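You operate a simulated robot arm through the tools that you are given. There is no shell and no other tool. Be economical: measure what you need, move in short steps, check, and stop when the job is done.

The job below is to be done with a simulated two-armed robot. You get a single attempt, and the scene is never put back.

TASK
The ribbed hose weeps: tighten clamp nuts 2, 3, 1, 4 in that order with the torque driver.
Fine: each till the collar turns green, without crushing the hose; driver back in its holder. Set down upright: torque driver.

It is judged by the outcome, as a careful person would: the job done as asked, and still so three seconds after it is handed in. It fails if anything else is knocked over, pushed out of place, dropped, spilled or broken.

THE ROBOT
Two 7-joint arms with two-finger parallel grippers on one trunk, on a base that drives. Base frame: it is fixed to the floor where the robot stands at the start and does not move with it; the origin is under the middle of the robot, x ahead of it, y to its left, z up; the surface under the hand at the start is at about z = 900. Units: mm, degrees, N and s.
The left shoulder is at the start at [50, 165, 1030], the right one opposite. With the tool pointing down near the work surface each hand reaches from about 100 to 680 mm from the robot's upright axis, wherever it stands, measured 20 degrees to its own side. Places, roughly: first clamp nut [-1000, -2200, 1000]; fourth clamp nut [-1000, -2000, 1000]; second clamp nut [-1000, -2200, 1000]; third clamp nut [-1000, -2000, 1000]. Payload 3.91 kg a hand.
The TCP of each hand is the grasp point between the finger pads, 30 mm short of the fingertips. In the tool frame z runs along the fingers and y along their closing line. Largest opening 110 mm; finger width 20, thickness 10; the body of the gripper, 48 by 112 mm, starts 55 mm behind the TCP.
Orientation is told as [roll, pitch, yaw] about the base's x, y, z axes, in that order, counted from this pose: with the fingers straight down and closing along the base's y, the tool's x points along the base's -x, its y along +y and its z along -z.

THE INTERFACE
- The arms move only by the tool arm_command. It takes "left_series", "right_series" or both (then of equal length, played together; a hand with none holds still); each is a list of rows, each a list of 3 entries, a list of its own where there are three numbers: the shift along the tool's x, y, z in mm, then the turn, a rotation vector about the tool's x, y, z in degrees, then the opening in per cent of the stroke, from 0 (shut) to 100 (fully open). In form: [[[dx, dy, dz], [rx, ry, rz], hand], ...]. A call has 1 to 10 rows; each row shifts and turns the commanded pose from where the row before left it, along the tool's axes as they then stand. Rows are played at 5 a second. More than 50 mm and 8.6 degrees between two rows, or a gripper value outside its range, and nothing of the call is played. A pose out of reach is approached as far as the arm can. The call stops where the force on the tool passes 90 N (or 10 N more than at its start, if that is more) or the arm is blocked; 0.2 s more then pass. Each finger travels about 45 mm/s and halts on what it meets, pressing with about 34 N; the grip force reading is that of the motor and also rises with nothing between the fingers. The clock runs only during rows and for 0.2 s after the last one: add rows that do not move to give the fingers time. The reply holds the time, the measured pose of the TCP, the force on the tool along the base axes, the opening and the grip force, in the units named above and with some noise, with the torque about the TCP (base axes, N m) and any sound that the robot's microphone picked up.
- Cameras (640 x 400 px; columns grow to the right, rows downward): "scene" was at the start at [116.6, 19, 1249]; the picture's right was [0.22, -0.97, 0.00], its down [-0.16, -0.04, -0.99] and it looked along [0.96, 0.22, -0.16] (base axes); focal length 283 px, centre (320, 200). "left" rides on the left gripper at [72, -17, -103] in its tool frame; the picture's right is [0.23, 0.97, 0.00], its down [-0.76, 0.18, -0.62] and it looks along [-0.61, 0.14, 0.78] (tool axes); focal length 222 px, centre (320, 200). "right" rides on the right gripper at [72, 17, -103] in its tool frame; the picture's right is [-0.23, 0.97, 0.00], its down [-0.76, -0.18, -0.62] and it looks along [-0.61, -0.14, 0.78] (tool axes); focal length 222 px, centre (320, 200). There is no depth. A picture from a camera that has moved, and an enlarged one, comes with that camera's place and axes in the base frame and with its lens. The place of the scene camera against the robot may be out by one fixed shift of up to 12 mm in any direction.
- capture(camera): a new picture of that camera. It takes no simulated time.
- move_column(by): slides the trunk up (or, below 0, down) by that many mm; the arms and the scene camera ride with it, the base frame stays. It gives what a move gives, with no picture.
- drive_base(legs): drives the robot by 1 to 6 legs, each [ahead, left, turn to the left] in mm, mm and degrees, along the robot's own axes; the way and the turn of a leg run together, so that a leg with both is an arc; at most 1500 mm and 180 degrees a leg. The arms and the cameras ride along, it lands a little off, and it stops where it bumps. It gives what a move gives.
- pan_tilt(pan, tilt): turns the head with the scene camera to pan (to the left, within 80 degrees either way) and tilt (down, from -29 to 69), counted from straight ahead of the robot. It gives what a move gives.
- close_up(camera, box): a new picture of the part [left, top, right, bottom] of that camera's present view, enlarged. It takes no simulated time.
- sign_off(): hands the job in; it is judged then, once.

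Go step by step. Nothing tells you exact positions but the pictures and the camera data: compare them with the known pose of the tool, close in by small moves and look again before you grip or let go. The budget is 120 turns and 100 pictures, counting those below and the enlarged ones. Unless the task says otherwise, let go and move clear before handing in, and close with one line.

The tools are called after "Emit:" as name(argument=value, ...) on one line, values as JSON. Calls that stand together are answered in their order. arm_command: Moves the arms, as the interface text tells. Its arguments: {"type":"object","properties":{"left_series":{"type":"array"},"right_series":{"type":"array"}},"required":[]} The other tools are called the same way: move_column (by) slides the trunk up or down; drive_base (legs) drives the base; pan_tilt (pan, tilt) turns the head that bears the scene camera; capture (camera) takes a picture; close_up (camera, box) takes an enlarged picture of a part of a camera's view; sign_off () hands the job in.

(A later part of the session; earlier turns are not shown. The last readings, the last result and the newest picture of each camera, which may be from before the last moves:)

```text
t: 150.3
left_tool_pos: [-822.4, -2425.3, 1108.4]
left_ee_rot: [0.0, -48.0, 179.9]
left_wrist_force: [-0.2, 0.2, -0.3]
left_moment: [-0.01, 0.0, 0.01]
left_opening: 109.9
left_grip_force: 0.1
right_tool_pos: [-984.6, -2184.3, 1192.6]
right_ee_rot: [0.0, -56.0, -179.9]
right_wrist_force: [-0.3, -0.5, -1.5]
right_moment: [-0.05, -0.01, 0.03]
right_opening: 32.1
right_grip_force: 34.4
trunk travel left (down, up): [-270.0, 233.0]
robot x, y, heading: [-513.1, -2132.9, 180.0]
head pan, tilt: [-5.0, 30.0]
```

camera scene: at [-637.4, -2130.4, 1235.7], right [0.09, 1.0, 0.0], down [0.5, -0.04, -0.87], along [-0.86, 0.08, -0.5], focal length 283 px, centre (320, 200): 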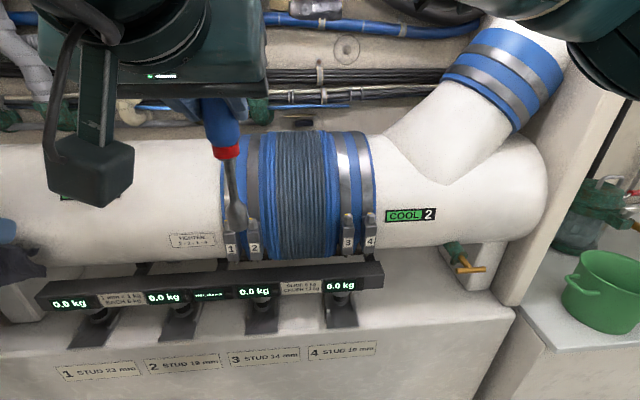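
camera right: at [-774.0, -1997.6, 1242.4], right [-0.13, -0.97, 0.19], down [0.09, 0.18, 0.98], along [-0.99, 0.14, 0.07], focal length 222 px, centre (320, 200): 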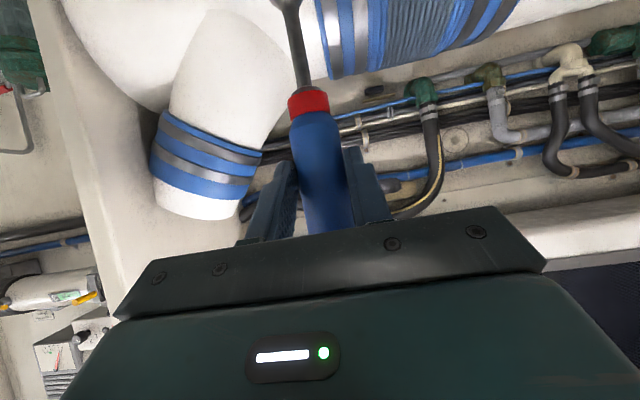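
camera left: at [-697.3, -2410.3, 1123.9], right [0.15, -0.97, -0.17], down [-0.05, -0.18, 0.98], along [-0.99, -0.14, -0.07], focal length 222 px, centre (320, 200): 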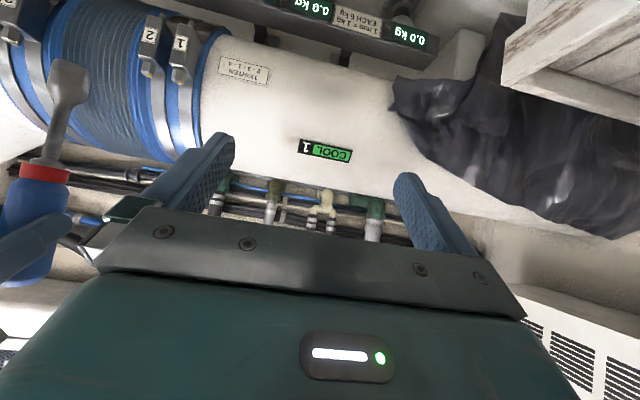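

Emit:
arm_command(right_series=[[[4, -43, -5.5], [0, 0, 0], 0], [[4, -43, -5.5], [0, 0, 0], 0], [[4, -43, -5.5], [0, 0, 0], 0], [[0, 0, 0], [0, -8, 0], 0]])

Emit:
capture(camera="left")

Emit:
capture(camera="scene")

```text
t: 151.3
left_tool_pos: [-822.0, -2427.0, 1108.4]
left_ee_rot: [0.0, -47.9, 180.0]
left_wrist_force: [0.5, 0.1, 0.2]
left_moment: [0.01, -0.02, 0.01]
left_opening: 110.0
left_grip_force: 0.1
right_tool_pos: [-964.7, -2055.0, 1190.6]
right_ee_rot: [0.1, -64.1, -180.0]
right_wrist_force: [-0.3, 0.0, -1.4]
right_moment: [0.01, -0.01, -0.03]
right_opening: 31.9
right_grip_force: 34.2
trunk travel left (down, up): [-270.0, 233.0]
robot x, y, heading: [-513.8, -2134.2, 179.7]
head pan, tilt: [-5.0, 30.0]
```

```text
37 pictures are left
camera left: at [-697.4, -2409.9, 1124.1], right [0.15, -0.97, -0.17], down [-0.05, -0.18, 0.98], along [-0.99, -0.14, -0.07], focal length 222 px, centre (320, 200)
```

left: 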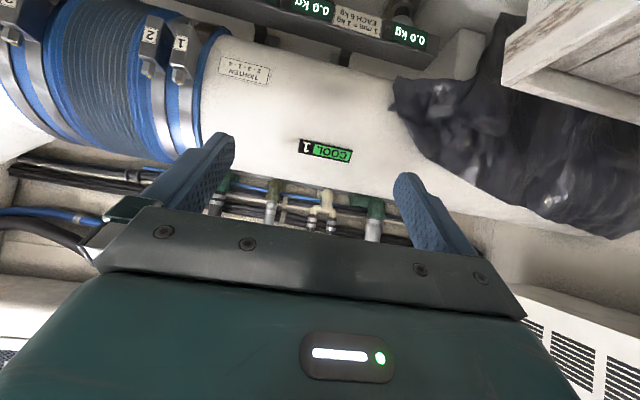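

```text
36 pictures are left
camera scene: at [-637.6, -2129.9, 1235.7], right [0.09, 1.0, 0.0], down [0.5, -0.04, -0.87], along [-0.86, 0.08, -0.5], focal length 283 px, centre (320, 200)
```

scene: 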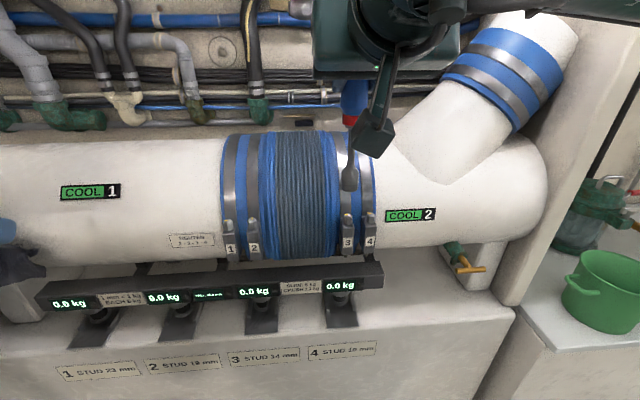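

The left camera needs to swing right to see nuts 3 and 4. Meanwhile I yaw the right hand 32° to the start of its stroke.

Emit:
arm_command(left_series=[[[0, 0, 0], [5.94, 0, 5.35], 100], [[0, 0, 0], [5.94, 0, 5.35], 100], [[0, 0, 0], [5.94, 0, 5.35], 100], [[0, 0, 0], [0, 0, 0], 100]], right_series=[[[0, 0, 0], [-7.19, 0, -3.5], 0], [[0, 0, 0], [-7.19, 0, -3.5], 0], [[0, 0, 0], [-7.19, 0, -3.5], 0], [[0, 0, 0], [-7.19, 0, -3.5], 0]])

Emit:
capture(camera="left")

Emit:
close_up(camera="scene", box=[280, 90, 440, 260])

```text
t: 152.3
left_tool_pos: [-822.3, -2425.4, 1108.3]
left_ee_rot: [0.0, -48.0, 155.7]
left_wrist_force: [-0.3, 0.1, 0.2]
left_moment: [-0.02, 0.0, 0.01]
left_opening: 110.0
left_grip_force: 0.1
right_tool_pos: [-965.0, -2054.8, 1189.4]
right_ee_rot: [0.1, -64.0, -148.0]
right_wrist_force: [0.4, -1.0, -1.6]
right_moment: [-0.01, 0.0, 0.02]
right_opening: 31.9
right_grip_force: 34.1
trunk travel left (down, up): [-270.0, 233.0]
robot x, y, heading: [-517.8, -2138.1, 180.2]
head pan, tilt: [-5.0, 30.0]
```

```text
35 pictures are left
camera left: at [-701.3, -2461.9, 1123.7], right [-0.26, -0.95, -0.17], down [-0.11, -0.14, 0.98], along [-0.96, 0.27, -0.07], focal length 222 px, centre (320, 200)
```

left: 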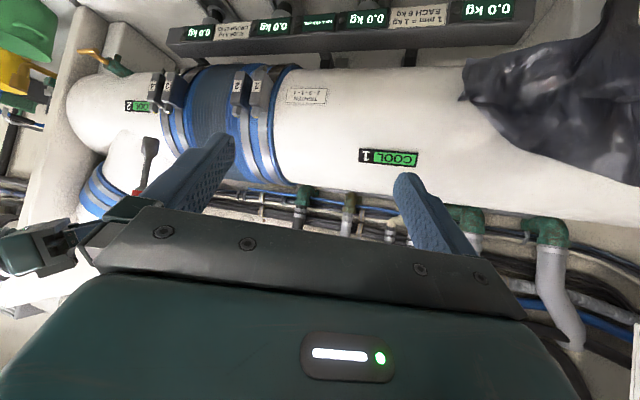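

```text
2.35 times, centred on (360, 175) of scene
camera zoom: at [-637.6, -2129.5, 1235.7], right [0.09, 1.0, 0.0], down [0.5, -0.04, -0.87], along [-0.86, 0.08, -0.5], focal length 665 px, centre (226, 259)
```

zoom: 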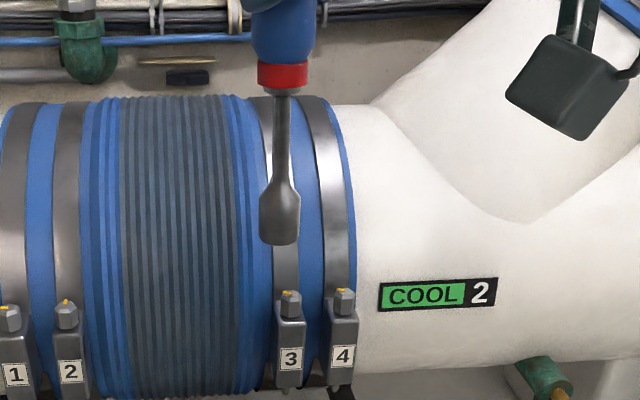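

The left view now shows everything. The driver still leans ~3° backward in the hand; I'll correct this, shift over nut 3 and take precise views.

Emit:
arm_command(right_series=[[[0, 0, 0], [0, -3, 0], 0], [[5.5, -13, 6.3], [0, 0, 0], 0], [[5.4, -13, 6.4], [0, 0, 0], 0]])

Emit:
close_up(camera="left", box=[110, 40, 210, 140])

Emit:
close_up(camera="scene", box=[300, 130, 400, 250])

```text
t: 153.1
left_tool_pos: [-821.8, -2426.7, 1108.1]
left_ee_rot: [0.1, -48.0, 156.0]
left_wrist_force: [0.6, -0.9, -0.8]
left_moment: [-0.01, 0.01, -0.02]
left_opening: 110.0
left_grip_force: 0.1
right_tool_pos: [-985.5, -2036.5, 1175.6]
right_ee_rot: [0.1, -67.0, -147.9]
right_wrist_force: [-0.2, 1.2, -1.1]
right_moment: [0.03, -0.01, -0.03]
right_opening: 31.9
right_grip_force: 33.7
trunk travel left (down, up): [-270.0, 233.0]
robot x, y, heading: [-515.6, -2139.9, 180.1]
head pan, tilt: [-5.0, 30.0]
```

```text
4.00 times, centred on (160, 90) of left
camera zoom: at [-701.2, -2461.8, 1123.7], right [-0.26, -0.95, -0.17], down [-0.11, -0.14, 0.98], along [-0.96, 0.27, -0.07], focal length 888 px, centre (960, 640)
```

zoom: 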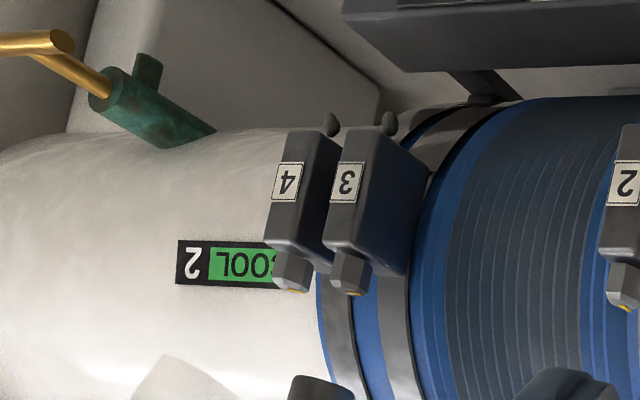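

```text
3.33 times, centred on (350, 190) of scene
camera zoom: at [-637.7, -2129.6, 1235.7], right [0.09, 1.0, 0.0], down [0.5, -0.04, -0.87], along [-0.86, 0.08, -0.5], focal length 942 px, centre (220, 233)
```

zoom: 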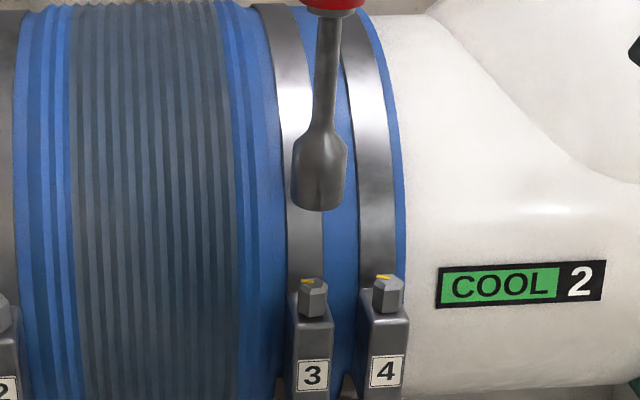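

The socket is within ~4 mm of nut 3's axis with 48 mm to descend. I'll correct and lower.

Emit:
arm_command(right_series=[[[-1, -2.6, 2.4], [0, 0, 0], 0], [[8.3, 0, 3.5], [0, 0, 0], 0], [[8.3, 0, 3.5], [0, 0, 0], 0], [[8.3, 0, 3.5], [0, 0, 0], 0], [[8.3, 0, 3.5], [0, 0, 0], 0], [[8.3, 0, 3.5], [0, 0, 0], 0], [[2.8, 0, 1.2], [0, 0, 0], 0]])

Emit:
close_up(camera="scene", box=[300, 130, 400, 250])

```text
t: 154.7
left_tool_pos: [-821.3, -2424.7, 1109.2]
left_ee_rot: [0.1, -48.2, 156.1]
left_wrist_force: [0.3, 0.4, 0.4]
left_moment: [0.01, -0.01, 0.07]
left_opening: 109.9
left_grip_force: 0.0
right_tool_pos: [-989.0, -2036.8, 1128.9]
right_ee_rot: [-0.1, -67.2, -147.9]
right_wrist_force: [1.4, 1.8, 5.6]
right_moment: [0.19, -0.32, 0.0]
right_opening: 31.7
right_grip_force: 33.7
trunk travel left (down, up): [-270.0, 233.0]
robot x, y, heading: [-513.5, -2137.5, 180.1]
head pan, tilt: [-5.0, 30.0]
```

```text
3.33 times, centred on (350, 190) of scene
camera zoom: at [-636.8, -2129.6, 1236.0], right [0.09, 1.0, 0.0], down [0.5, -0.04, -0.87], along [-0.86, 0.08, -0.5], focal length 942 px, centre (220, 233)
```

zoom: 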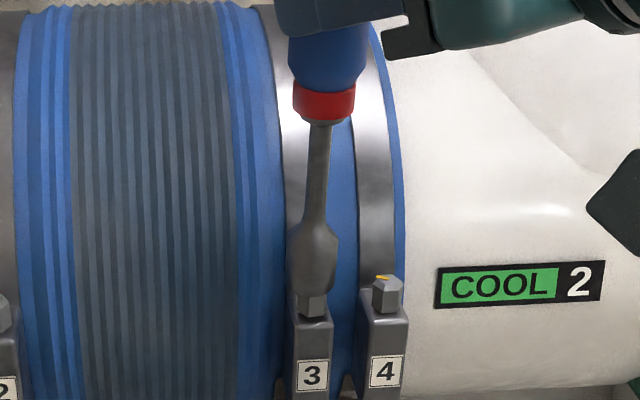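

Light contact. I'll lower 7 mm more and see whether it seats.

Emit:
arm_command(right_series=[[[2.8, 0, 1.2], [0, 0, 0], 0], [[2.8, 0, 1.2], [0, 0, 0], 0], [[0.9, 0, 0.4], [0, 0, 0], 0], [[0, 0, 0], [0, 0, 0], 0]])

```text
t: 155.7
left_tool_pos: [-821.1, -2426.0, 1108.4]
left_ee_rot: [0.2, -48.0, 156.0]
left_wrist_force: [0.2, 0.0, -0.2]
left_moment: [-0.04, 0.0, -0.01]
left_opening: 110.0
left_grip_force: 0.0
right_tool_pos: [-988.4, -2036.3, 1119.8]
right_ee_rot: [-0.1, -67.0, -147.9]
right_wrist_force: [1.9, 1.0, -2.5]
right_moment: [0.22, -0.31, 0.06]
right_opening: 31.7
right_grip_force: 33.8
trunk travel left (down, up): [-270.0, 233.0]
robot x, y, heading: [-516.7, -2137.1, 180.1]
head pan, tilt: [-5.0, 30.0]
```

Seated. Now I'll turn clockwise with pivot compensation.

Emit:
arm_command(right_series=[[[0.9, 2.2, 0.5], [7.36, 0, 3.13], 0], [[-0.1, 2.2, 0.1], [7.36, 0, 3.13], 0], [[-0.1, 2.2, 0.1], [7.36, 0, 3.13], 0]])

```text
t: 156.5
left_tool_pos: [-821.7, -2426.2, 1108.7]
left_ee_rot: [0.1, -48.1, 156.1]
left_wrist_force: [-0.2, 0.3, -0.6]
left_moment: [-0.01, 0.01, -0.03]
left_opening: 110.2
left_grip_force: 0.0
right_tool_pos: [-985.2, -2044.5, 1117.5]
right_ee_rot: [0.2, -66.9, -172.0]
right_wrist_force: [4.4, -3.1, -2.4]
right_moment: [-0.49, -0.53, 0.16]
right_opening: 32.0
right_grip_force: 34.3
trunk travel left (down, up): [-270.0, 233.0]
robot x, y, heading: [-512.9, -2136.5, 179.9]
head pan, tilt: [-5.0, 30.0]
```

Emit:
arm_command(right_series=[[[0.9, 2.1, -2.0], [0, 0, 0], 0], [[-0.1, 2.8, 0.2], [7.36, 0, 3.13], 0], [[-0.1, 2.8, 0.2], [7.36, 0, 3.13], 0]])

Emit:
close_up(camera="scene", box=[280, 90, 420, 250])

```text
t: 157.3
left_tool_pos: [-821.5, -2425.9, 1107.9]
left_ee_rot: [0.0, -48.0, 155.9]
left_wrist_force: [0.5, 0.2, -0.6]
left_moment: [0.01, 0.0, -0.01]
left_opening: 110.2
left_grip_force: 0.0
right_tool_pos: [-984.1, -2050.1, 1118.7]
right_ee_rot: [0.2, -67.1, 171.6]
right_wrist_force: [0.3, 0.3, -1.9]
right_moment: [-0.01, -0.06, 0.08]
right_opening: 32.1
right_grip_force: 34.5
trunk travel left (down, up): [-270.0, 233.0]
robot x, y, heading: [-514.2, -2137.5, 180.2]
head pan, tilt: [-5.0, 30.0]
```

```text
2.50 times, centred on (350, 170) of scene
camera zoom: at [-637.6, -2130.0, 1235.7], right [0.09, 1.0, 0.0], down [0.5, -0.04, -0.87], along [-0.86, 0.08, -0.5], focal length 707 px, centre (245, 275)
```

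zoom: 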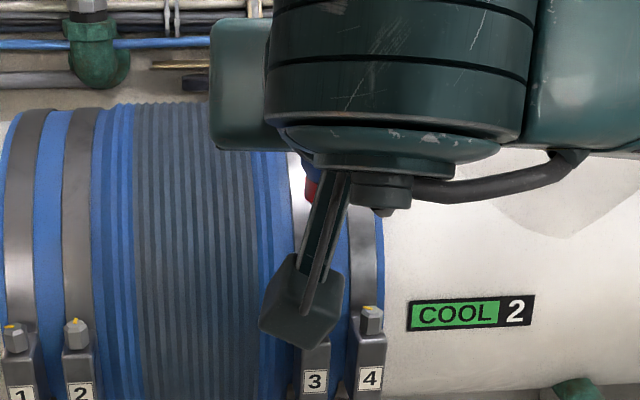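

Forces are null and the collar is still red (the right camera can see it). Two more steps, then check.

Emit:
arm_command(right_series=[[[-0.1, 2.8, 0.2], [7.36, 0, 3.13], 0], [[-0.1, 2.8, 0.2], [7.36, 0, 3.13], 0]])

Emit:
capture(camera="right")

```text
t: 157.9
left_tool_pos: [-821.5, -2426.3, 1108.1]
left_ee_rot: [0.1, -48.0, 156.0]
left_wrist_force: [0.0, -0.8, -0.9]
left_moment: [-0.03, 0.01, 0.02]
left_opening: 109.9
left_grip_force: 0.1
right_tool_pos: [-984.9, -2056.8, 1118.3]
right_ee_rot: [0.2, -67.0, 155.8]
right_wrist_force: [2.1, -1.7, 0.1]
right_moment: [-0.38, -0.27, 0.13]
right_opening: 31.7
right_grip_force: 34.1
trunk travel left (down, up): [-270.0, 233.0]
robot x, y, heading: [-516.5, -2133.5, 179.9]
head pan, tilt: [-5.0, 30.0]
```

```text
29 pictures are left
camera right: at [-878.7, -2121.5, 1090.6], right [-0.48, -0.85, 0.21], down [0.32, 0.05, 0.94], along [-0.82, 0.52, 0.25], focal length 222 px, centre (320, 200)
```

right: 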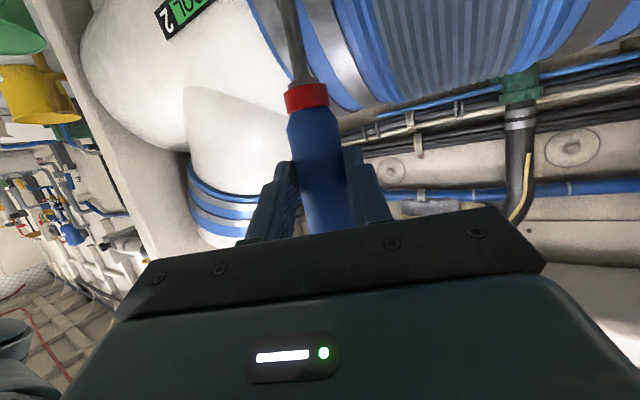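

Emit:
arm_command(right_series=[[[-0.1, 2.9, 0.2], [7.36, 0, 3.13], 0], [[-0.1, 2.9, 0.2], [5.5, 0, 2.35], 0]])

Emit:
close_up(camera="right", box=[260, 60, 380, 140])

```text
t: 158.5
left_tool_pos: [-821.0, -2426.1, 1110.2]
left_ee_rot: [-0.1, -48.0, 156.0]
left_wrist_force: [0.1, -0.2, -0.8]
left_moment: [0.0, -0.02, -0.02]
left_opening: 109.8
left_grip_force: 0.1
right_tool_pos: [-988.8, -2061.1, 1119.3]
right_ee_rot: [0.4, -67.0, 141.6]
right_wrist_force: [2.6, -5.3, -0.7]
right_moment: [-0.77, -0.44, 0.16]
right_opening: 31.7
right_grip_force: 34.2
trunk travel left (down, up): [-270.0, 233.0]
robot x, y, heading: [-513.5, -2135.3, 179.9]
head pan, tilt: [-5.0, 30.0]
```

```text
5.00 times, centred on (320, 100) of right
camera zoom: at [-900.9, -2150.5, 1091.0], right [-0.67, -0.71, 0.21], down [0.33, -0.03, 0.94], along [-0.67, 0.7, 0.25], focal length 1111 px, centre (320, 700)
```

zoom: 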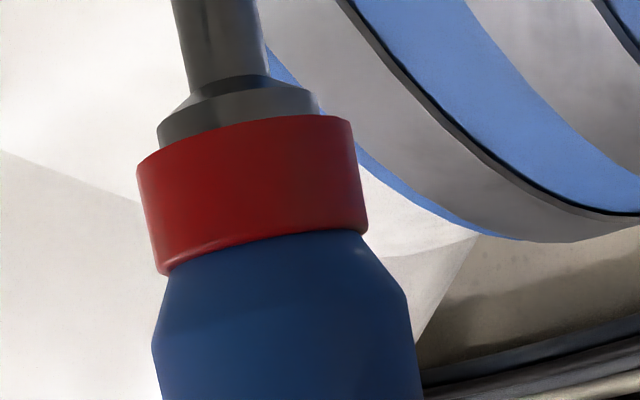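

Emit:
arm_command(right_series=[[[1.1, 1.4, -2.7], [0, 0, 0], 0], [[-0.1, 3.0, 0.2], [7.36, 0, 3.13], 0], [[0, 0, 0], [0, 0, 0], 0]])

Emit:
close_up(camera="right", box=[260, 60, 380, 140])

```text
t: 159.3
left_tool_pos: [-822.7, -2425.5, 1108.3]
left_ee_rot: [0.0, -48.0, 155.9]
left_wrist_force: [-0.6, -0.6, 0.8]
left_moment: [0.05, -0.04, -0.04]
left_opening: 110.1
left_grip_force: 0.0
right_tool_pos: [-990.8, -2065.9, 1119.7]
right_ee_rot: [0.1, -67.1, 133.6]
right_wrist_force: [-0.9, -0.1, -0.9]
right_moment: [0.02, -0.04, 0.08]
right_opening: 32.0
right_grip_force: 33.8
trunk travel left (down, up): [-270.0, 233.0]
robot x, y, heading: [-515.4, -2134.9, 180.0]
head pan, tilt: [-5.0, 30.0]
```

```text
5.00 times, centred on (320, 100) of right
camera zoom: at [-915.7, -2165.3, 1091.0], right [-0.76, -0.61, 0.21], down [0.32, -0.07, 0.94], along [-0.56, 0.79, 0.25], focal length 1111 px, centre (320, 700)
```

zoom: 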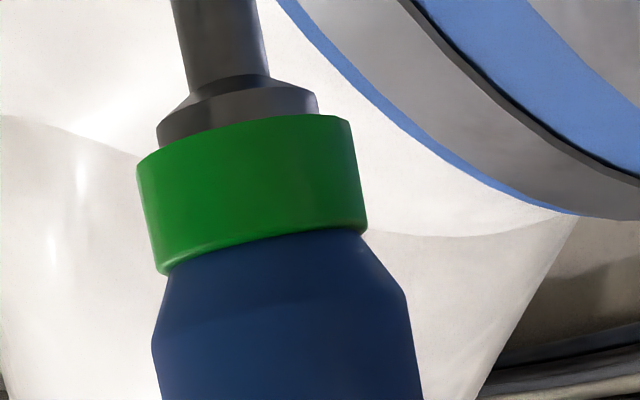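

Nut 3 is green. I'll lift straight off, then swing the hand back the other way.

Emit:
arm_command(right_series=[[[-9.2, 0, -3.9], [0, 0, 0], 0], [[-9.2, 0, -3.9], [0, 0, 0], 0], [[-9.2, 0, -3.9], [0, 0, 0], 0], [[-9.2, 0, -3.9], [0, 0, 0], 0], [[-9.2, 0, -3.9], [0, 0, 0], 0], [[0, 0, 0], [-7.36, 0, -3.13], 0], [[0, 0, 0], [-7.36, 0, -3.13], 0], [[0, 0, 0], [-7.36, 0, -3.13], 0], [[0, 0, 0], [-7.36, 0, -3.13], 0], [[0, 0, 0], [-7.36, 0, -3.13], 0]])

Emit:
arm_command(right_series=[[[0, 0, 0], [-7.36, 0, -3.13], 0], [[0, 0, 0], [-7.36, 0, -3.13], 0], [[0, 0, 0], [-7.36, 0, -3.13], 0], [[0, 0, 0], [-7.36, 0, -3.13], 0], [[0, 0, 0], [-7.36, 0, -3.13], 0], [[0, 0, 0], [-7.36, 0, -3.13], 0], [[0, 0, 0], [-7.36, 0, -3.13], 0], [[0, 0, 0], [0, 0, 0], 0]])

```text
t: 161.5
left_tool_pos: [-822.5, -2425.3, 1107.8]
left_ee_rot: [0.1, -48.0, 155.9]
left_wrist_force: [-0.5, -0.7, -0.5]
left_moment: [-0.02, -0.01, 0.01]
left_opening: 109.7
left_grip_force: 0.0
right_tool_pos: [-990.4, -2065.6, 1169.0]
right_ee_rot: [-0.1, -67.0, 174.1]
right_wrist_force: [-0.1, -0.6, -1.1]
right_moment: [-0.02, -0.04, 0.03]
right_opening: 31.7
right_grip_force: 34.1
trunk travel left (down, up): [-270.0, 233.0]
robot x, y, heading: [-512.1, -2134.0, 179.7]
head pan, tilt: [-5.0, 30.0]
```

```text
t: 163.3
left_tool_pos: [-820.8, -2425.4, 1108.7]
left_ee_rot: [-0.1, -48.1, 156.1]
left_wrist_force: [-0.1, -0.8, -0.6]
left_moment: [-0.01, -0.02, 0.04]
left_opening: 110.0
left_grip_force: 0.0
right_tool_pos: [-990.6, -2065.9, 1169.0]
right_ee_rot: [0.2, -67.1, -130.0]
right_wrist_force: [0.4, -0.9, -1.9]
right_moment: [0.02, -0.03, 0.01]
right_opening: 31.8
right_grip_force: 33.7
trunk travel left (down, up): [-270.0, 233.0]
robot x, y, heading: [-516.9, -2136.9, 179.8]
head pan, tilt: [-5.0, 30.0]
```

Nut 3's axis calibrates the socket at 26 mm ahead of the TCP and puts the nut at about (−1010, −2049). By camera spacing nut 1 is at ≈(−1010, −2231), so I'll move the socket above it.

Emit:
arm_command(right_series=[[[-11, 22.3, 25.9], [0, 0, 0], 0], [[-11, 22.3, 25.9], [0, 0, 0], 0], [[-11, 22.3, 25.9], [0, 0, 0], 0], [[-11, 22.3, 25.9], [0, 0, 0], 0], [[0, 0, 0], [0, 0, 0], 0]])

Emit:
close_up(camera="left", box=[180, 40, 300, 160])

Emit:
close_up(camera="scene", box=[190, 130, 290, 260])

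```text
t: 164.5
left_tool_pos: [-822.3, -2425.9, 1108.3]
left_ee_rot: [0.1, -48.0, 156.0]
left_wrist_force: [-0.3, 1.0, -0.3]
left_moment: [0.0, 0.01, 0.0]
left_opening: 110.0
left_grip_force: 0.0
right_tool_pos: [-992.4, -2208.9, 1169.9]
right_ee_rot: [0.0, -67.0, -129.9]
right_wrist_force: [-1.2, -0.3, -1.5]
right_moment: [0.02, -0.01, 0.02]
right_opening: 31.8
right_grip_force: 34.0
trunk travel left (down, up): [-270.0, 233.0]
robot x, y, heading: [-514.1, -2139.3, 180.1]
head pan, tilt: [-5.0, 30.0]
```

```text
3.33 times, centred on (240, 100) of left
camera zoom: at [-701.1, -2461.8, 1123.7], right [-0.26, -0.95, -0.17], down [-0.11, -0.14, 0.98], along [-0.96, 0.27, -0.07], focal length 740 px, centre (587, 533)
```

zoom: 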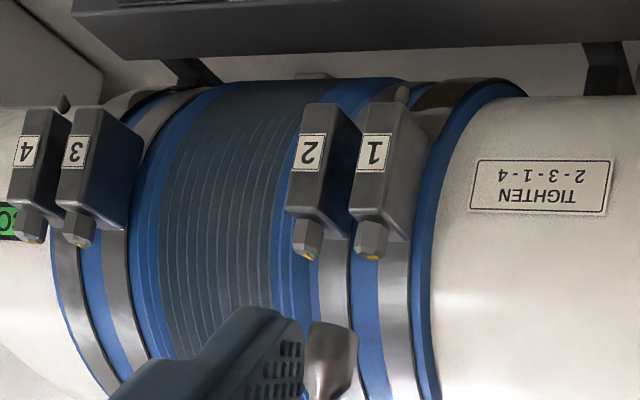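

```text
3.08 times, centred on (240, 195) of scene
camera zoom: at [-637.6, -2129.6, 1235.7], right [0.09, 1.0, 0.0], down [0.5, -0.04, -0.87], along [-0.86, 0.08, -0.5], focal length 870 px, centre (566, 215)
```

zoom: 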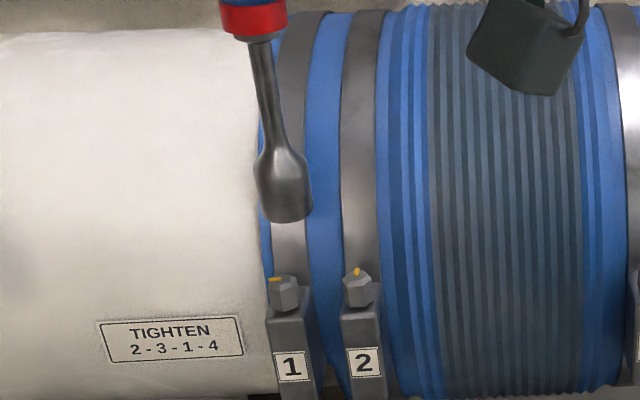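

The socket needs a further (−3.5, −8.5) mm. I'll correct, lower 28 mm, and check.

Emit:
arm_command(right_series=[[[-3.4, 2.8, 8.1], [0, 0, 0], 0], [[8.6, 0, 3.6], [0, 0, 0], 0], [[8.6, 0, 3.6], [0, 0, 0], 0], [[8.6, 0, 3.6], [0, 0, 0], 0], [[0, 0, 0], [0, 0, 0], 0]])

Emit:
close_up(camera="left", box=[200, 60, 280, 140])

Emit:
close_up(camera="scene", box=[200, 170, 280, 260])

```text
t: 165.7
left_tool_pos: [-820.8, -2425.6, 1107.7]
left_ee_rot: [0.1, -47.9, 156.1]
left_wrist_force: [-0.3, -0.4, -0.4]
left_moment: [-0.01, 0.0, 0.0]
left_opening: 109.8
left_grip_force: 0.0
right_tool_pos: [-996.1, -2217.3, 1142.9]
right_ee_rot: [0.1, -67.1, -130.0]
right_wrist_force: [0.0, 0.4, -1.1]
right_moment: [0.03, -0.04, 0.02]
right_opening: 31.7
right_grip_force: 33.6
trunk travel left (down, up): [-270.0, 233.0]
robot x, y, heading: [-514.1, -2136.5, 180.4]
head pan, tilt: [-5.0, 30.0]
```

```text
5.00 times, centred on (240, 100) of left
camera zoom: at [-701.1, -2461.9, 1123.7], right [-0.26, -0.95, -0.17], down [-0.11, -0.14, 0.98], along [-0.96, 0.27, -0.07], focal length 1111 px, centre (720, 700)
```

zoom: 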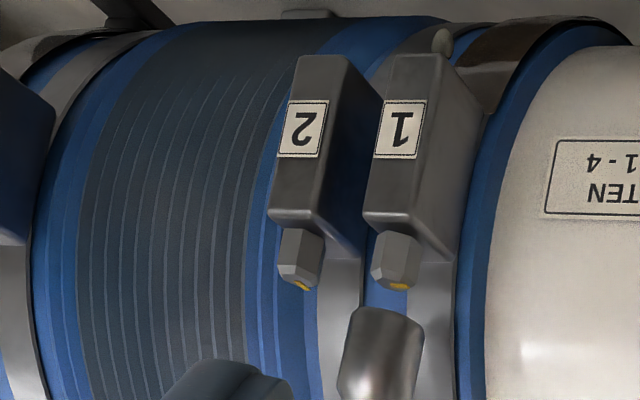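

```text
4.44 times, centred on (240, 215) of scene
camera zoom: at [-637.6, -2129.7, 1235.7], right [0.09, 1.0, 0.0], down [0.5, -0.04, -0.87], along [-0.86, 0.08, -0.5], focal length 1257 px, centre (676, 133)
```

zoom: 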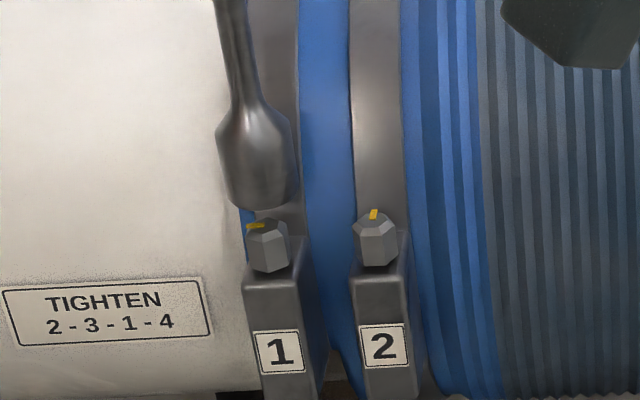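

Aligned within about 1 mm. Lowering onto nut 1.

Emit:
arm_command(right_series=[[[7.4, 0, 3.1], [0, 0, 0], 0], [[7.4, 0, 3.1], [0, 0, 0], 0], [[3.7, 0, 1.6], [0, 0, 0], 0], [[3.7, 0, 1.6], [0, 0, 0], 0], [[0, 0, 0], [0, 0, 0], 0]])

```text
t: 166.9
left_tool_pos: [-820.6, -2425.6, 1108.4]
left_ee_rot: [0.0, -48.1, 156.0]
left_wrist_force: [-0.6, -0.3, -0.2]
left_moment: [-0.01, 0.0, -0.01]
left_opening: 109.8
left_grip_force: 0.0
right_tool_pos: [-996.8, -2218.8, 1119.1]
right_ee_rot: [0.0, -66.9, -130.0]
right_wrist_force: [5.9, 0.8, -0.6]
right_moment: [0.19, -0.68, 0.07]
right_opening: 31.4
right_grip_force: 34.0
trunk travel left (down, up): [-270.0, 233.0]
robot x, y, heading: [-518.2, -2136.5, 180.0]
head pan, tilt: [-5.0, 30.0]
```

Seated, with a slight x side-load. I'll relieve it and turn.

Emit:
arm_command(right_series=[[[0.8, 2.3, -1.8], [0, 0, 0], 0], [[0, 3.6, 0], [7.36, 0, 3.13], 0], [[0, 3.6, 0], [7.36, 0, 3.13], 0], [[0, 3.6, 0], [7.36, 0, 3.13], 0], [[0, 3.6, 0], [7.36, 0, 3.13], 0]])

```text
t: 168.1
left_tool_pos: [-821.2, -2425.8, 1108.0]
left_ee_rot: [-0.1, -48.0, 156.0]
left_wrist_force: [0.0, 0.1, 0.7]
left_moment: [0.02, 0.02, 0.02]
left_opening: 110.0
left_grip_force: 0.1
right_tool_pos: [-984.8, -2230.1, 1117.5]
right_ee_rot: [0.1, -67.1, -162.4]
right_wrist_force: [0.9, 0.1, -1.1]
right_moment: [0.04, -0.05, 0.1]
right_opening: 31.8
right_grip_force: 33.9
trunk travel left (down, up): [-270.0, 233.0]
robot x, y, heading: [-513.7, -2136.0, 179.9]
head pan, tilt: [-5.0, 30.0]
```

Emit:
arm_command(right_series=[[[0, 3.6, 0], [7.36, 0, 3.13], 0], [[0, 3.6, 0], [7.36, 0, 3.13], 0], [[0, 0, 0], [0, 0, 0], 0]])

Emit:
close_up(camera="right", box=[260, 60, 380, 140])

```text
t: 168.9
left_tool_pos: [-821.5, -2426.3, 1109.4]
left_ee_rot: [0.0, -48.0, 155.9]
left_wrist_force: [-0.2, -0.4, 0.2]
left_moment: [-0.01, 0.01, -0.01]
left_opening: 109.9
left_grip_force: 0.0
right_tool_pos: [-982.4, -2236.6, 1116.2]
right_ee_rot: [0.2, -67.0, -178.1]
right_wrist_force: [0.0, 0.1, -0.9]
right_moment: [-0.04, -0.04, 0.03]
right_opening: 32.0
right_grip_force: 34.2
trunk travel left (down, up): [-270.0, 233.0]
robot x, y, heading: [-515.0, -2135.2, 180.0]
head pan, tilt: [-5.0, 30.0]
```

```text
5.00 times, centred on (320, 100) of right
camera zoom: at [-858.6, -2248.1, 1088.4], right [-0.06, -0.98, 0.21], down [0.27, 0.19, 0.94], along [-0.96, 0.11, 0.25], focal length 1111 px, centre (320, 700)
```

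zoom: 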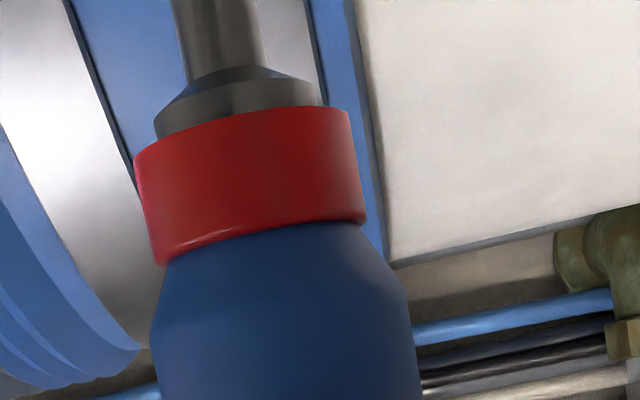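

Emit:
arm_command(right_series=[[[0, 3.6, 0], [7.36, 0, 3.13], 0], [[0, 3.6, 0], [7.36, 0, 3.13], 0], [[0, 0, 0], [0, 0, 0], 0]])

Emit:
close_up(camera="right", box=[260, 60, 380, 140])

```text
t: 169.7
left_tool_pos: [-821.7, -2425.9, 1108.4]
left_ee_rot: [0.0, -48.1, 155.9]
left_wrist_force: [0.6, -0.2, 0.3]
left_moment: [0.01, 0.04, 0.0]
left_opening: 110.3
left_grip_force: 0.1
right_tool_pos: [-983.9, -2244.0, 1116.4]
right_ee_rot: [0.2, -67.1, 165.7]
right_wrist_force: [-1.1, -0.6, -1.8]
right_moment: [-0.04, -0.04, 0.03]
right_opening: 32.0
right_grip_force: 33.9
trunk travel left (down, up): [-270.0, 233.0]
robot x, y, heading: [-511.2, -2134.2, 180.1]
head pan, tilt: [-5.0, 30.0]
```

```text
5.00 times, centred on (320, 100) of right
camera zoom: at [-867.2, -2288.7, 1088.8], right [-0.32, -0.92, 0.21], down [0.31, 0.11, 0.94], along [-0.89, 0.37, 0.25], focal length 1111 px, centre (320, 700)
```

zoom: 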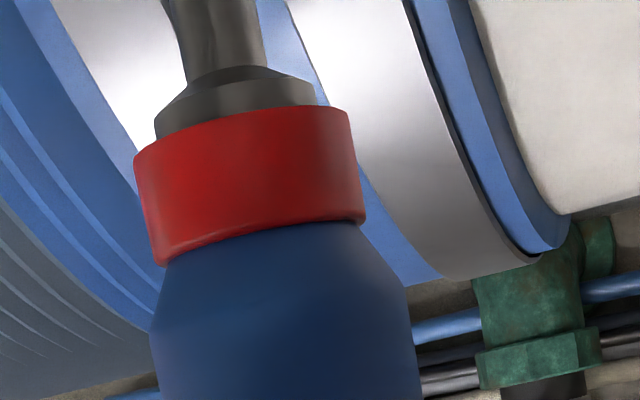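

Emit:
arm_command(right_series=[[[0, 3.6, 0], [7.36, 0, 3.13], 0], [[0, 0, 0], [0, 0, 0], 0]])

Emit:
close_up(camera="right", box=[260, 60, 380, 140])

```text
t: 170.3
left_tool_pos: [-821.8, -2425.5, 1109.3]
left_ee_rot: [-0.1, -48.0, 155.9]
left_wrist_force: [0.6, 0.2, -0.5]
left_moment: [0.04, 0.02, 0.0]
left_opening: 110.0
left_grip_force: 0.2
right_tool_pos: [-984.4, -2246.9, 1115.2]
right_ee_rot: [0.2, -67.1, 157.8]
right_wrist_force: [-0.8, 0.6, -1.1]
right_moment: [-0.02, -0.04, 0.06]
right_opening: 32.0
right_grip_force: 33.7
trunk travel left (down, up): [-270.0, 233.0]
robot x, y, heading: [-513.7, -2136.2, 180.1]
head pan, tilt: [-5.0, 30.0]
```

```text
5.00 times, centred on (320, 100) of right
camera zoom: at [-875.9, -2308.1, 1088.8], right [-0.45, -0.87, 0.21], down [0.32, 0.06, 0.94], along [-0.83, 0.49, 0.25], focal length 1111 px, centre (320, 700)
```

zoom: 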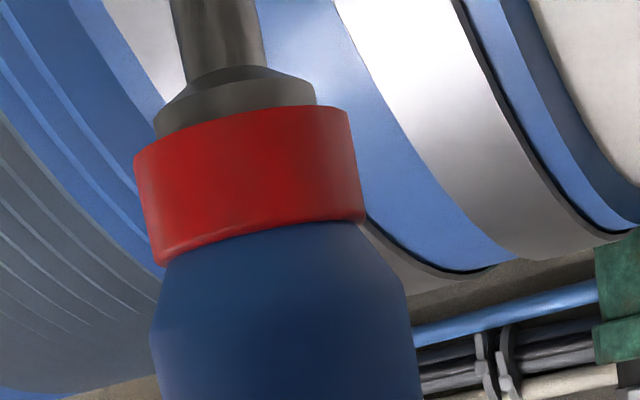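

Emit:
arm_command(right_series=[[[0, 3.6, 0], [7.36, 0, 3.13], 0], [[0, 0, 0], [0, 0, 0], 0]])

Emit:
close_up(camera="right", box=[260, 60, 380, 140])

```text
t: 170.9
left_tool_pos: [-822.2, -2426.6, 1107.9]
left_ee_rot: [-0.1, -48.0, 156.0]
left_wrist_force: [-0.2, 0.1, -0.8]
left_moment: [0.02, -0.05, -0.01]
left_opening: 109.7
left_grip_force: 0.1
right_tool_pos: [-986.2, -2249.9, 1116.8]
right_ee_rot: [0.2, -67.0, 149.7]
right_wrist_force: [-0.5, 0.1, -2.0]
right_moment: [-0.03, -0.03, 0.01]
right_opening: 31.8
right_grip_force: 33.8
trunk travel left (down, up): [-270.0, 233.0]
robot x, y, heading: [-515.0, -2139.2, 180.2]
head pan, tilt: [-5.0, 30.0]
```

```text
5.00 times, centred on (320, 100) of right
camera zoom: at [-886.9, -2325.9, 1089.1], right [-0.56, -0.8, 0.21], down [0.33, 0.02, 0.94], along [-0.76, 0.6, 0.25], focal length 1111 px, centre (320, 700)
```

zoom: 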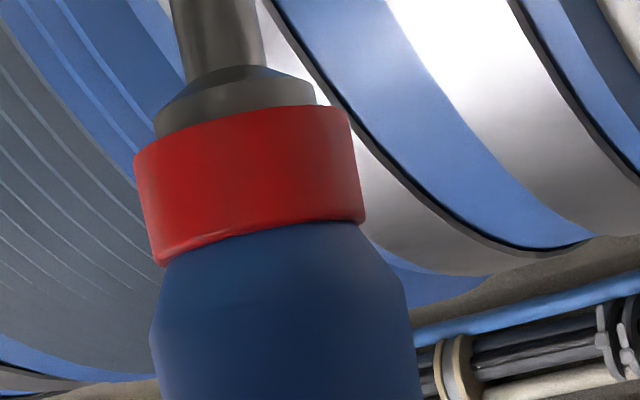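

Emit:
arm_command(right_series=[[[0, 3.6, 0], [7.36, 0, 3.13], 0], [[0, 0, 0], [0, 0, 0], 0]])

Emit:
close_up(camera="scene", box=[180, 110, 300, 260])

```text
t: 171.5
left_tool_pos: [-820.0, -2426.3, 1108.7]
left_ee_rot: [0.1, -48.0, 155.9]
left_wrist_force: [0.3, 0.2, -1.0]
left_moment: [0.01, -0.01, -0.02]
left_opening: 110.0
left_grip_force: 0.0
right_tool_pos: [-992.4, -2243.9, 1113.4]
right_ee_rot: [3.2, -66.3, 141.2]
right_wrist_force: [7.6, -5.2, 11.5]
right_moment: [-0.42, -0.53, 0.08]
right_opening: 32.0
right_grip_force: 33.6
right hand out of reach, approached as far as the arm can: row 1
trunk travel left (down, up): [-270.0, 233.0]
robot x, y, heading: [-513.9, -2136.4, 180.0]
head pan, tilt: [-5.0, 30.0]
```

```text
2.67 times, centred on (240, 185) of scene
camera zoom: at [-635.6, -2130.3, 1236.2], right [0.09, 1.0, 0.0], down [0.5, -0.04, -0.87], along [-0.86, 0.08, -0.5], focal length 754 px, centre (533, 240)
```

zoom: 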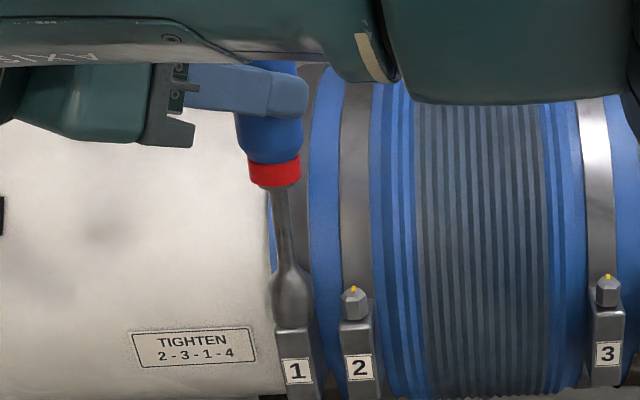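

Nut 1 is still red and the arm has run out of reach on this side. I'll lift off, swing back and take a second stroke.

Emit:
arm_command(right_series=[[[-9.2, -4, -3.9], [0, 0, 0], 0], [[-9.2, 0, -3.9], [0, 0, 0], 0], [[-9.2, 0, -3.9], [-7.36, 0, -3.13], 0], [[-9.2, 0, -3.9], [-7.36, 0, -3.13], 0], [[0, 0, 0], [-7.36, 0, -3.13], 0], [[0, 0, 0], [-7.36, 0, -3.13], 0], [[0, 0, 0], [-7.36, 0, -3.13], 0]])

Emit:
close_up(camera="scene", box=[190, 110, 310, 260])

```text
t: 173.1
left_tool_pos: [-821.7, -2425.9, 1107.8]
left_ee_rot: [0.0, -47.9, 155.9]
left_wrist_force: [0.3, 0.2, -0.6]
left_moment: [0.01, 0.01, 0.0]
left_opening: 109.8
left_grip_force: 0.1
right_tool_pos: [-995.2, -2243.9, 1131.6]
right_ee_rot: [0.2, -67.0, -178.1]
right_wrist_force: [-0.5, 0.2, -1.6]
right_moment: [-0.01, -0.04, 0.0]
right_opening: 31.8
right_grip_force: 33.9
right hand out of reach, approached as far as the arm can: row 1, 2
trunk travel left (down, up): [-270.0, 233.0]
robot x, y, heading: [-513.9, -2137.0, 180.3]
head pan, tilt: [-5.0, 30.0]
```

```text
2.67 times, centred on (250, 185) of scene
camera zoom: at [-637.6, -2129.5, 1235.7], right [0.09, 1.0, 0.0], down [0.5, -0.04, -0.87], along [-0.86, 0.08, -0.5], focal length 754 px, centre (507, 240)
```

zoom: 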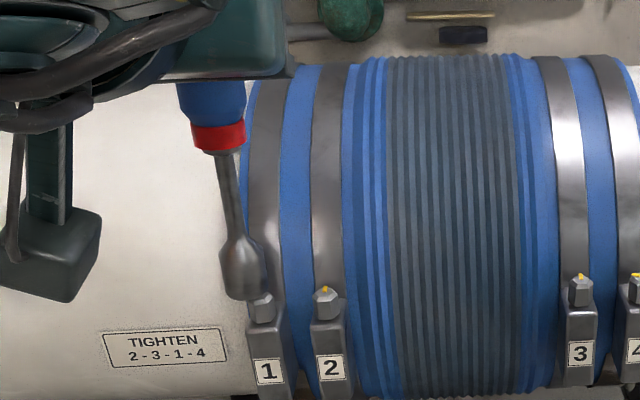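

Emit:
arm_command(right_series=[[[-9.2, 0, -3.9], [0, 0, 0], 0], [[-9.2, 0, -3.9], [0, 0, 0], 0], [[-9.2, 0, -3.9], [0, 0, 0], 0], [[0, 0, 0], [-7.36, 0, -3.13], 0], [[0, 0, 0], [-7.36, 0, -3.13], 0], [[0, 0, 0], [-7.36, 0, -3.13], 0], [[0, 0, 0], [-7.36, 0, -3.13], 0], [[0, 0, 0], [-7.36, 0, -3.13], 0], [[0, 0, 0], [-7.36, 0, -3.13], 0], [[0, 0, 0], [0, 0, 0], 0]])

```text
t: 175.3
left_tool_pos: [-821.3, -2425.5, 1108.9]
left_ee_rot: [0.1, -48.0, 155.9]
left_wrist_force: [0.4, 0.5, -0.7]
left_moment: [0.02, 0.03, -0.02]
left_opening: 109.9
left_grip_force: 0.1
right_tool_pos: [-995.7, -2243.3, 1160.9]
right_ee_rot: [0.0, -67.1, -129.9]
right_wrist_force: [-0.3, 0.7, -1.1]
right_moment: [0.04, -0.04, 0.0]
right_opening: 31.9
right_grip_force: 33.8
trunk travel left (down, up): [-270.0, 233.0]
robot x, y, heading: [-513.4, -2133.9, 179.9]
head pan, tilt: [-5.0, 30.0]
```

Emit:
arm_command(right_series=[[[7.8, -14.2, -18.5], [0, 0, 0], 0], [[0, 0, 0], [0, 0, 0], 0]])

Emit:
close_up(camera="scene", box=[200, 150, 280, 260])

```text
t: 175.9
left_tool_pos: [-822.1, -2425.9, 1108.2]
left_ee_rot: [-0.1, -48.0, 156.1]
left_wrist_force: [-0.2, 1.0, 0.5]
left_moment: [0.02, 0.01, 0.02]
left_opening: 109.8
left_grip_force: 0.1
right_tool_pos: [-993.4, -2220.3, 1159.5]
right_ee_rot: [-0.1, -67.0, -129.9]
right_wrist_force: [-0.3, 1.2, -1.5]
right_moment: [0.04, 0.0, -0.01]
right_opening: 31.7
right_grip_force: 33.8
trunk travel left (down, up): [-270.0, 233.0]
robot x, y, heading: [-517.1, -2133.5, 180.1]
head pan, tilt: [-5.0, 30.0]
```

```text
3.64 times, centred on (240, 205) of scene
camera zoom: at [-637.6, -2129.9, 1235.7], right [0.09, 1.0, 0.0], down [0.5, -0.04, -0.87], along [-0.86, 0.08, -0.5], focal length 1028 px, centre (611, 182)
```

zoom: 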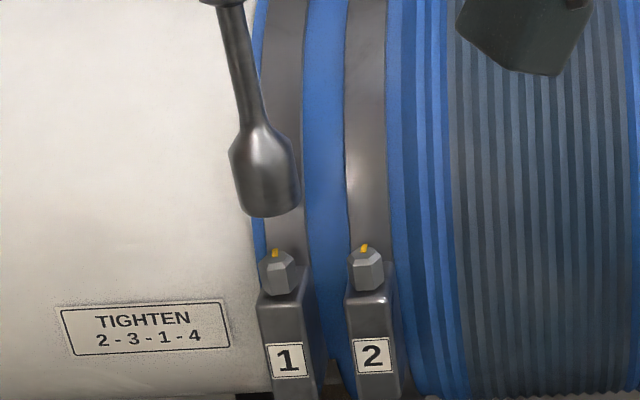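

Nut 1's mark has turned about 60–70°, so the drive works. The socket is aligned again; I'll lower and reseat.

Emit:
arm_command(right_series=[[[8.3, 0, 3.5], [0, 0, 0], 0], [[8.3, 0, 3.5], [0, 0, 0], 0], [[8.3, 0, 3.5], [0, 0, 0], 0], [[5.5, 0, 2.3], [0, 0, 0], 0], [[3.7, 0, 1.6], [0, 0, 0], 0], [[3.3, 0, 1.4], [0, 0, 0], 0], [[0, 0, 0], [0, 0, 0], 0]])

```text
t: 177.5
left_tool_pos: [-820.8, -2425.2, 1109.2]
left_ee_rot: [0.2, -48.1, 155.8]
left_wrist_force: [-0.6, 0.3, -0.9]
left_moment: [-0.01, 0.0, -0.01]
left_opening: 110.3
left_grip_force: 0.0
right_tool_pos: [-991.3, -2219.3, 1127.1]
right_ee_rot: [-0.3, -67.7, -129.6]
right_wrist_force: [-0.3, 1.1, 25.1]
right_moment: [-0.44, 0.59, -0.02]
right_opening: 32.3
right_grip_force: 33.8
trunk travel left (down, up): [-270.0, 233.0]
robot x, y, heading: [-517.8, -2134.9, 179.8]
head pan, tilt: [-5.0, 30.0]
```

Hex not lined up (25 N, not dropped in). I'll ease off and turn until it drops.

Emit:
arm_command(right_series=[[[-3.7, 0, -1.6], [0, 0, 0], 0], [[0, 3.6, 0], [7.36, 0, 3.13], 0], [[0, 3.6, 0], [7.36, 0, 3.13], 0], [[0, 0, 0], [0, 0, 0], 0]])

```text
t: 178.5
left_tool_pos: [-822.0, -2426.7, 1109.3]
left_ee_rot: [0.2, -48.0, 155.8]
left_wrist_force: [-0.3, -0.6, 0.4]
left_moment: [-0.01, 0.04, 0.02]
left_opening: 109.9
left_grip_force: 0.0
right_tool_pos: [-986.0, -2225.9, 1126.8]
right_ee_rot: [0.2, -67.1, -146.1]
right_wrist_force: [-1.8, -1.7, 14.0]
right_moment: [-0.6, 0.55, 0.02]
right_opening: 31.6
right_grip_force: 34.3
trunk travel left (down, up): [-270.0, 233.0]
robot x, y, heading: [-515.6, -2137.4, 180.2]
head pan, tilt: [-5.0, 30.0]
```

Emit:
arm_command(right_series=[[[0, 3.6, 0], [7.36, 0, 3.13], 0], [[0, 1.8, 0], [3.68, 0, 1.57], 0], [[0, 0, 0], [0, 0, 0], 0], [[0, 0, 0], [0, 0, 0], 0]])

```text
t: 179.5
left_tool_pos: [-821.5, -2426.4, 1109.0]
left_ee_rot: [0.1, -48.1, 156.0]
left_wrist_force: [0.2, 0.4, -0.5]
left_moment: [0.0, -0.01, 0.02]
left_opening: 110.3
left_grip_force: 0.1
right_tool_pos: [-983.6, -2230.3, 1126.8]
right_ee_rot: [0.1, -67.2, -158.1]
right_wrist_force: [-0.3, -2.6, 14.9]
right_moment: [-0.51, 0.57, 0.06]
right_opening: 31.9
right_grip_force: 33.9
trunk travel left (down, up): [-270.0, 233.0]
robot x, y, heading: [-515.0, -2135.4, 180.0]
head pan, tilt: [-5.0, 30.0]
```

Emit:
arm_command(right_series=[[[-0.5, -2.3, 1.1], [0, 0, 0], 0], [[0, 0, 0], [0, 0, 0], 0], [[0, 1.4, 0], [2.76, 0, 1.17], 0], [[0, 1.4, 0], [2.76, 0, 1.17], 0], [[0, 0, 0], [0, 0, 0], 0]])

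```text
t: 180.7
left_tool_pos: [-819.8, -2425.9, 1109.4]
left_ee_rot: [0.1, -48.1, 155.9]
left_wrist_force: [0.2, 0.1, -0.3]
left_moment: [-0.04, -0.03, -0.01]
left_opening: 109.9
left_grip_force: 0.0
right_tool_pos: [-983.9, -2231.2, 1127.1]
right_ee_rot: [0.1, -67.3, -164.1]
right_wrist_force: [0.9, -2.2, 15.0]
right_moment: [-0.54, 0.35, 0.12]
right_opening: 32.0
right_grip_force: 33.8
trunk travel left (down, up): [-270.0, 233.0]
robot x, y, heading: [-512.0, -2136.1, 180.1]
head pan, tilt: [-5.0, 30.0]
```

Emit:
close_up(camera="left", box=[200, 60, 280, 140])

```text
5.00 times, centred on (240, 100) of left
camera zoom: at [-700.0, -2462.0, 1124.0], right [-0.26, -0.95, -0.17], down [-0.11, -0.14, 0.98], along [-0.96, 0.27, -0.07], focal length 1111 px, centre (720, 700)
```

zoom: 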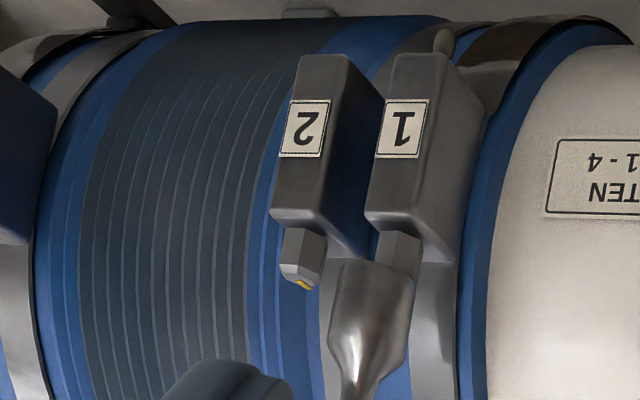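

The driver had tipped ~3.5° back in the grip, leaving the socket ~8 mm short of the nut axis. I'll lift, correct the pitch, and lower again.

Emit:
arm_command(right_series=[[[-13, 0, -5.5], [0, 0, 0], 0], [[0, 0, 0], [0, -3.6, 0], 0], [[0, 0, 0], [0, 0, 0], 0]])

Emit:
close_up(camera="left", box=[200, 60, 280, 140])

Emit:
close_up(camera="scene", box=[200, 150, 280, 260])

```text
t: 181.5
left_tool_pos: [-822.3, -2426.1, 1109.5]
left_ee_rot: [-0.1, -47.9, 155.9]
left_wrist_force: [0.9, 0.2, -0.5]
left_moment: [-0.01, 0.03, -0.01]
left_opening: 110.1
left_grip_force: 0.0
right_tool_pos: [-985.4, -2230.2, 1139.2]
right_ee_rot: [-0.1, -70.4, -163.9]
right_wrist_force: [0.1, -0.6, -1.0]
right_moment: [0.0, -0.02, 0.01]
right_opening: 31.7
right_grip_force: 34.0
trunk travel left (down, up): [-270.0, 233.0]
robot x, y, heading: [-513.8, -2132.7, 179.9]
head pan, tilt: [-5.0, 30.0]
```

```text
5.00 times, centred on (240, 100) of left
camera zoom: at [-701.1, -2461.9, 1123.7], right [-0.26, -0.95, -0.17], down [-0.11, -0.14, 0.98], along [-0.96, 0.27, -0.07], focal length 1111 px, centre (720, 700)
```

zoom: 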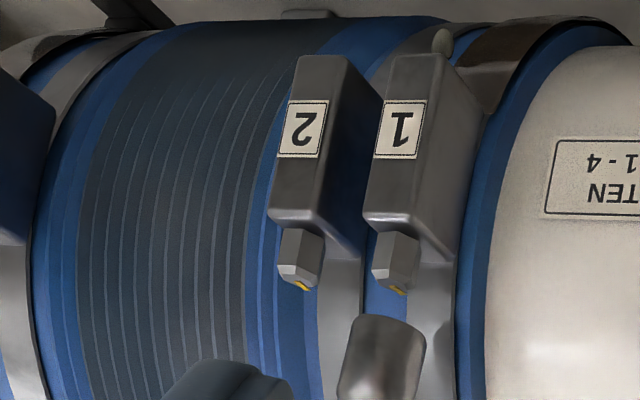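

```text
3.64 times, centred on (240, 205) of scene
camera zoom: at [-637.5, -2129.8, 1235.7], right [0.09, 1.0, 0.0], down [0.5, -0.04, -0.87], along [-0.86, 0.08, -0.5], focal length 1028 px, centre (611, 182)
```

zoom: 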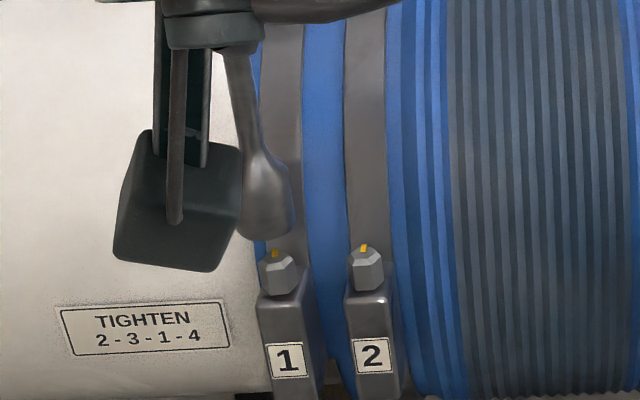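

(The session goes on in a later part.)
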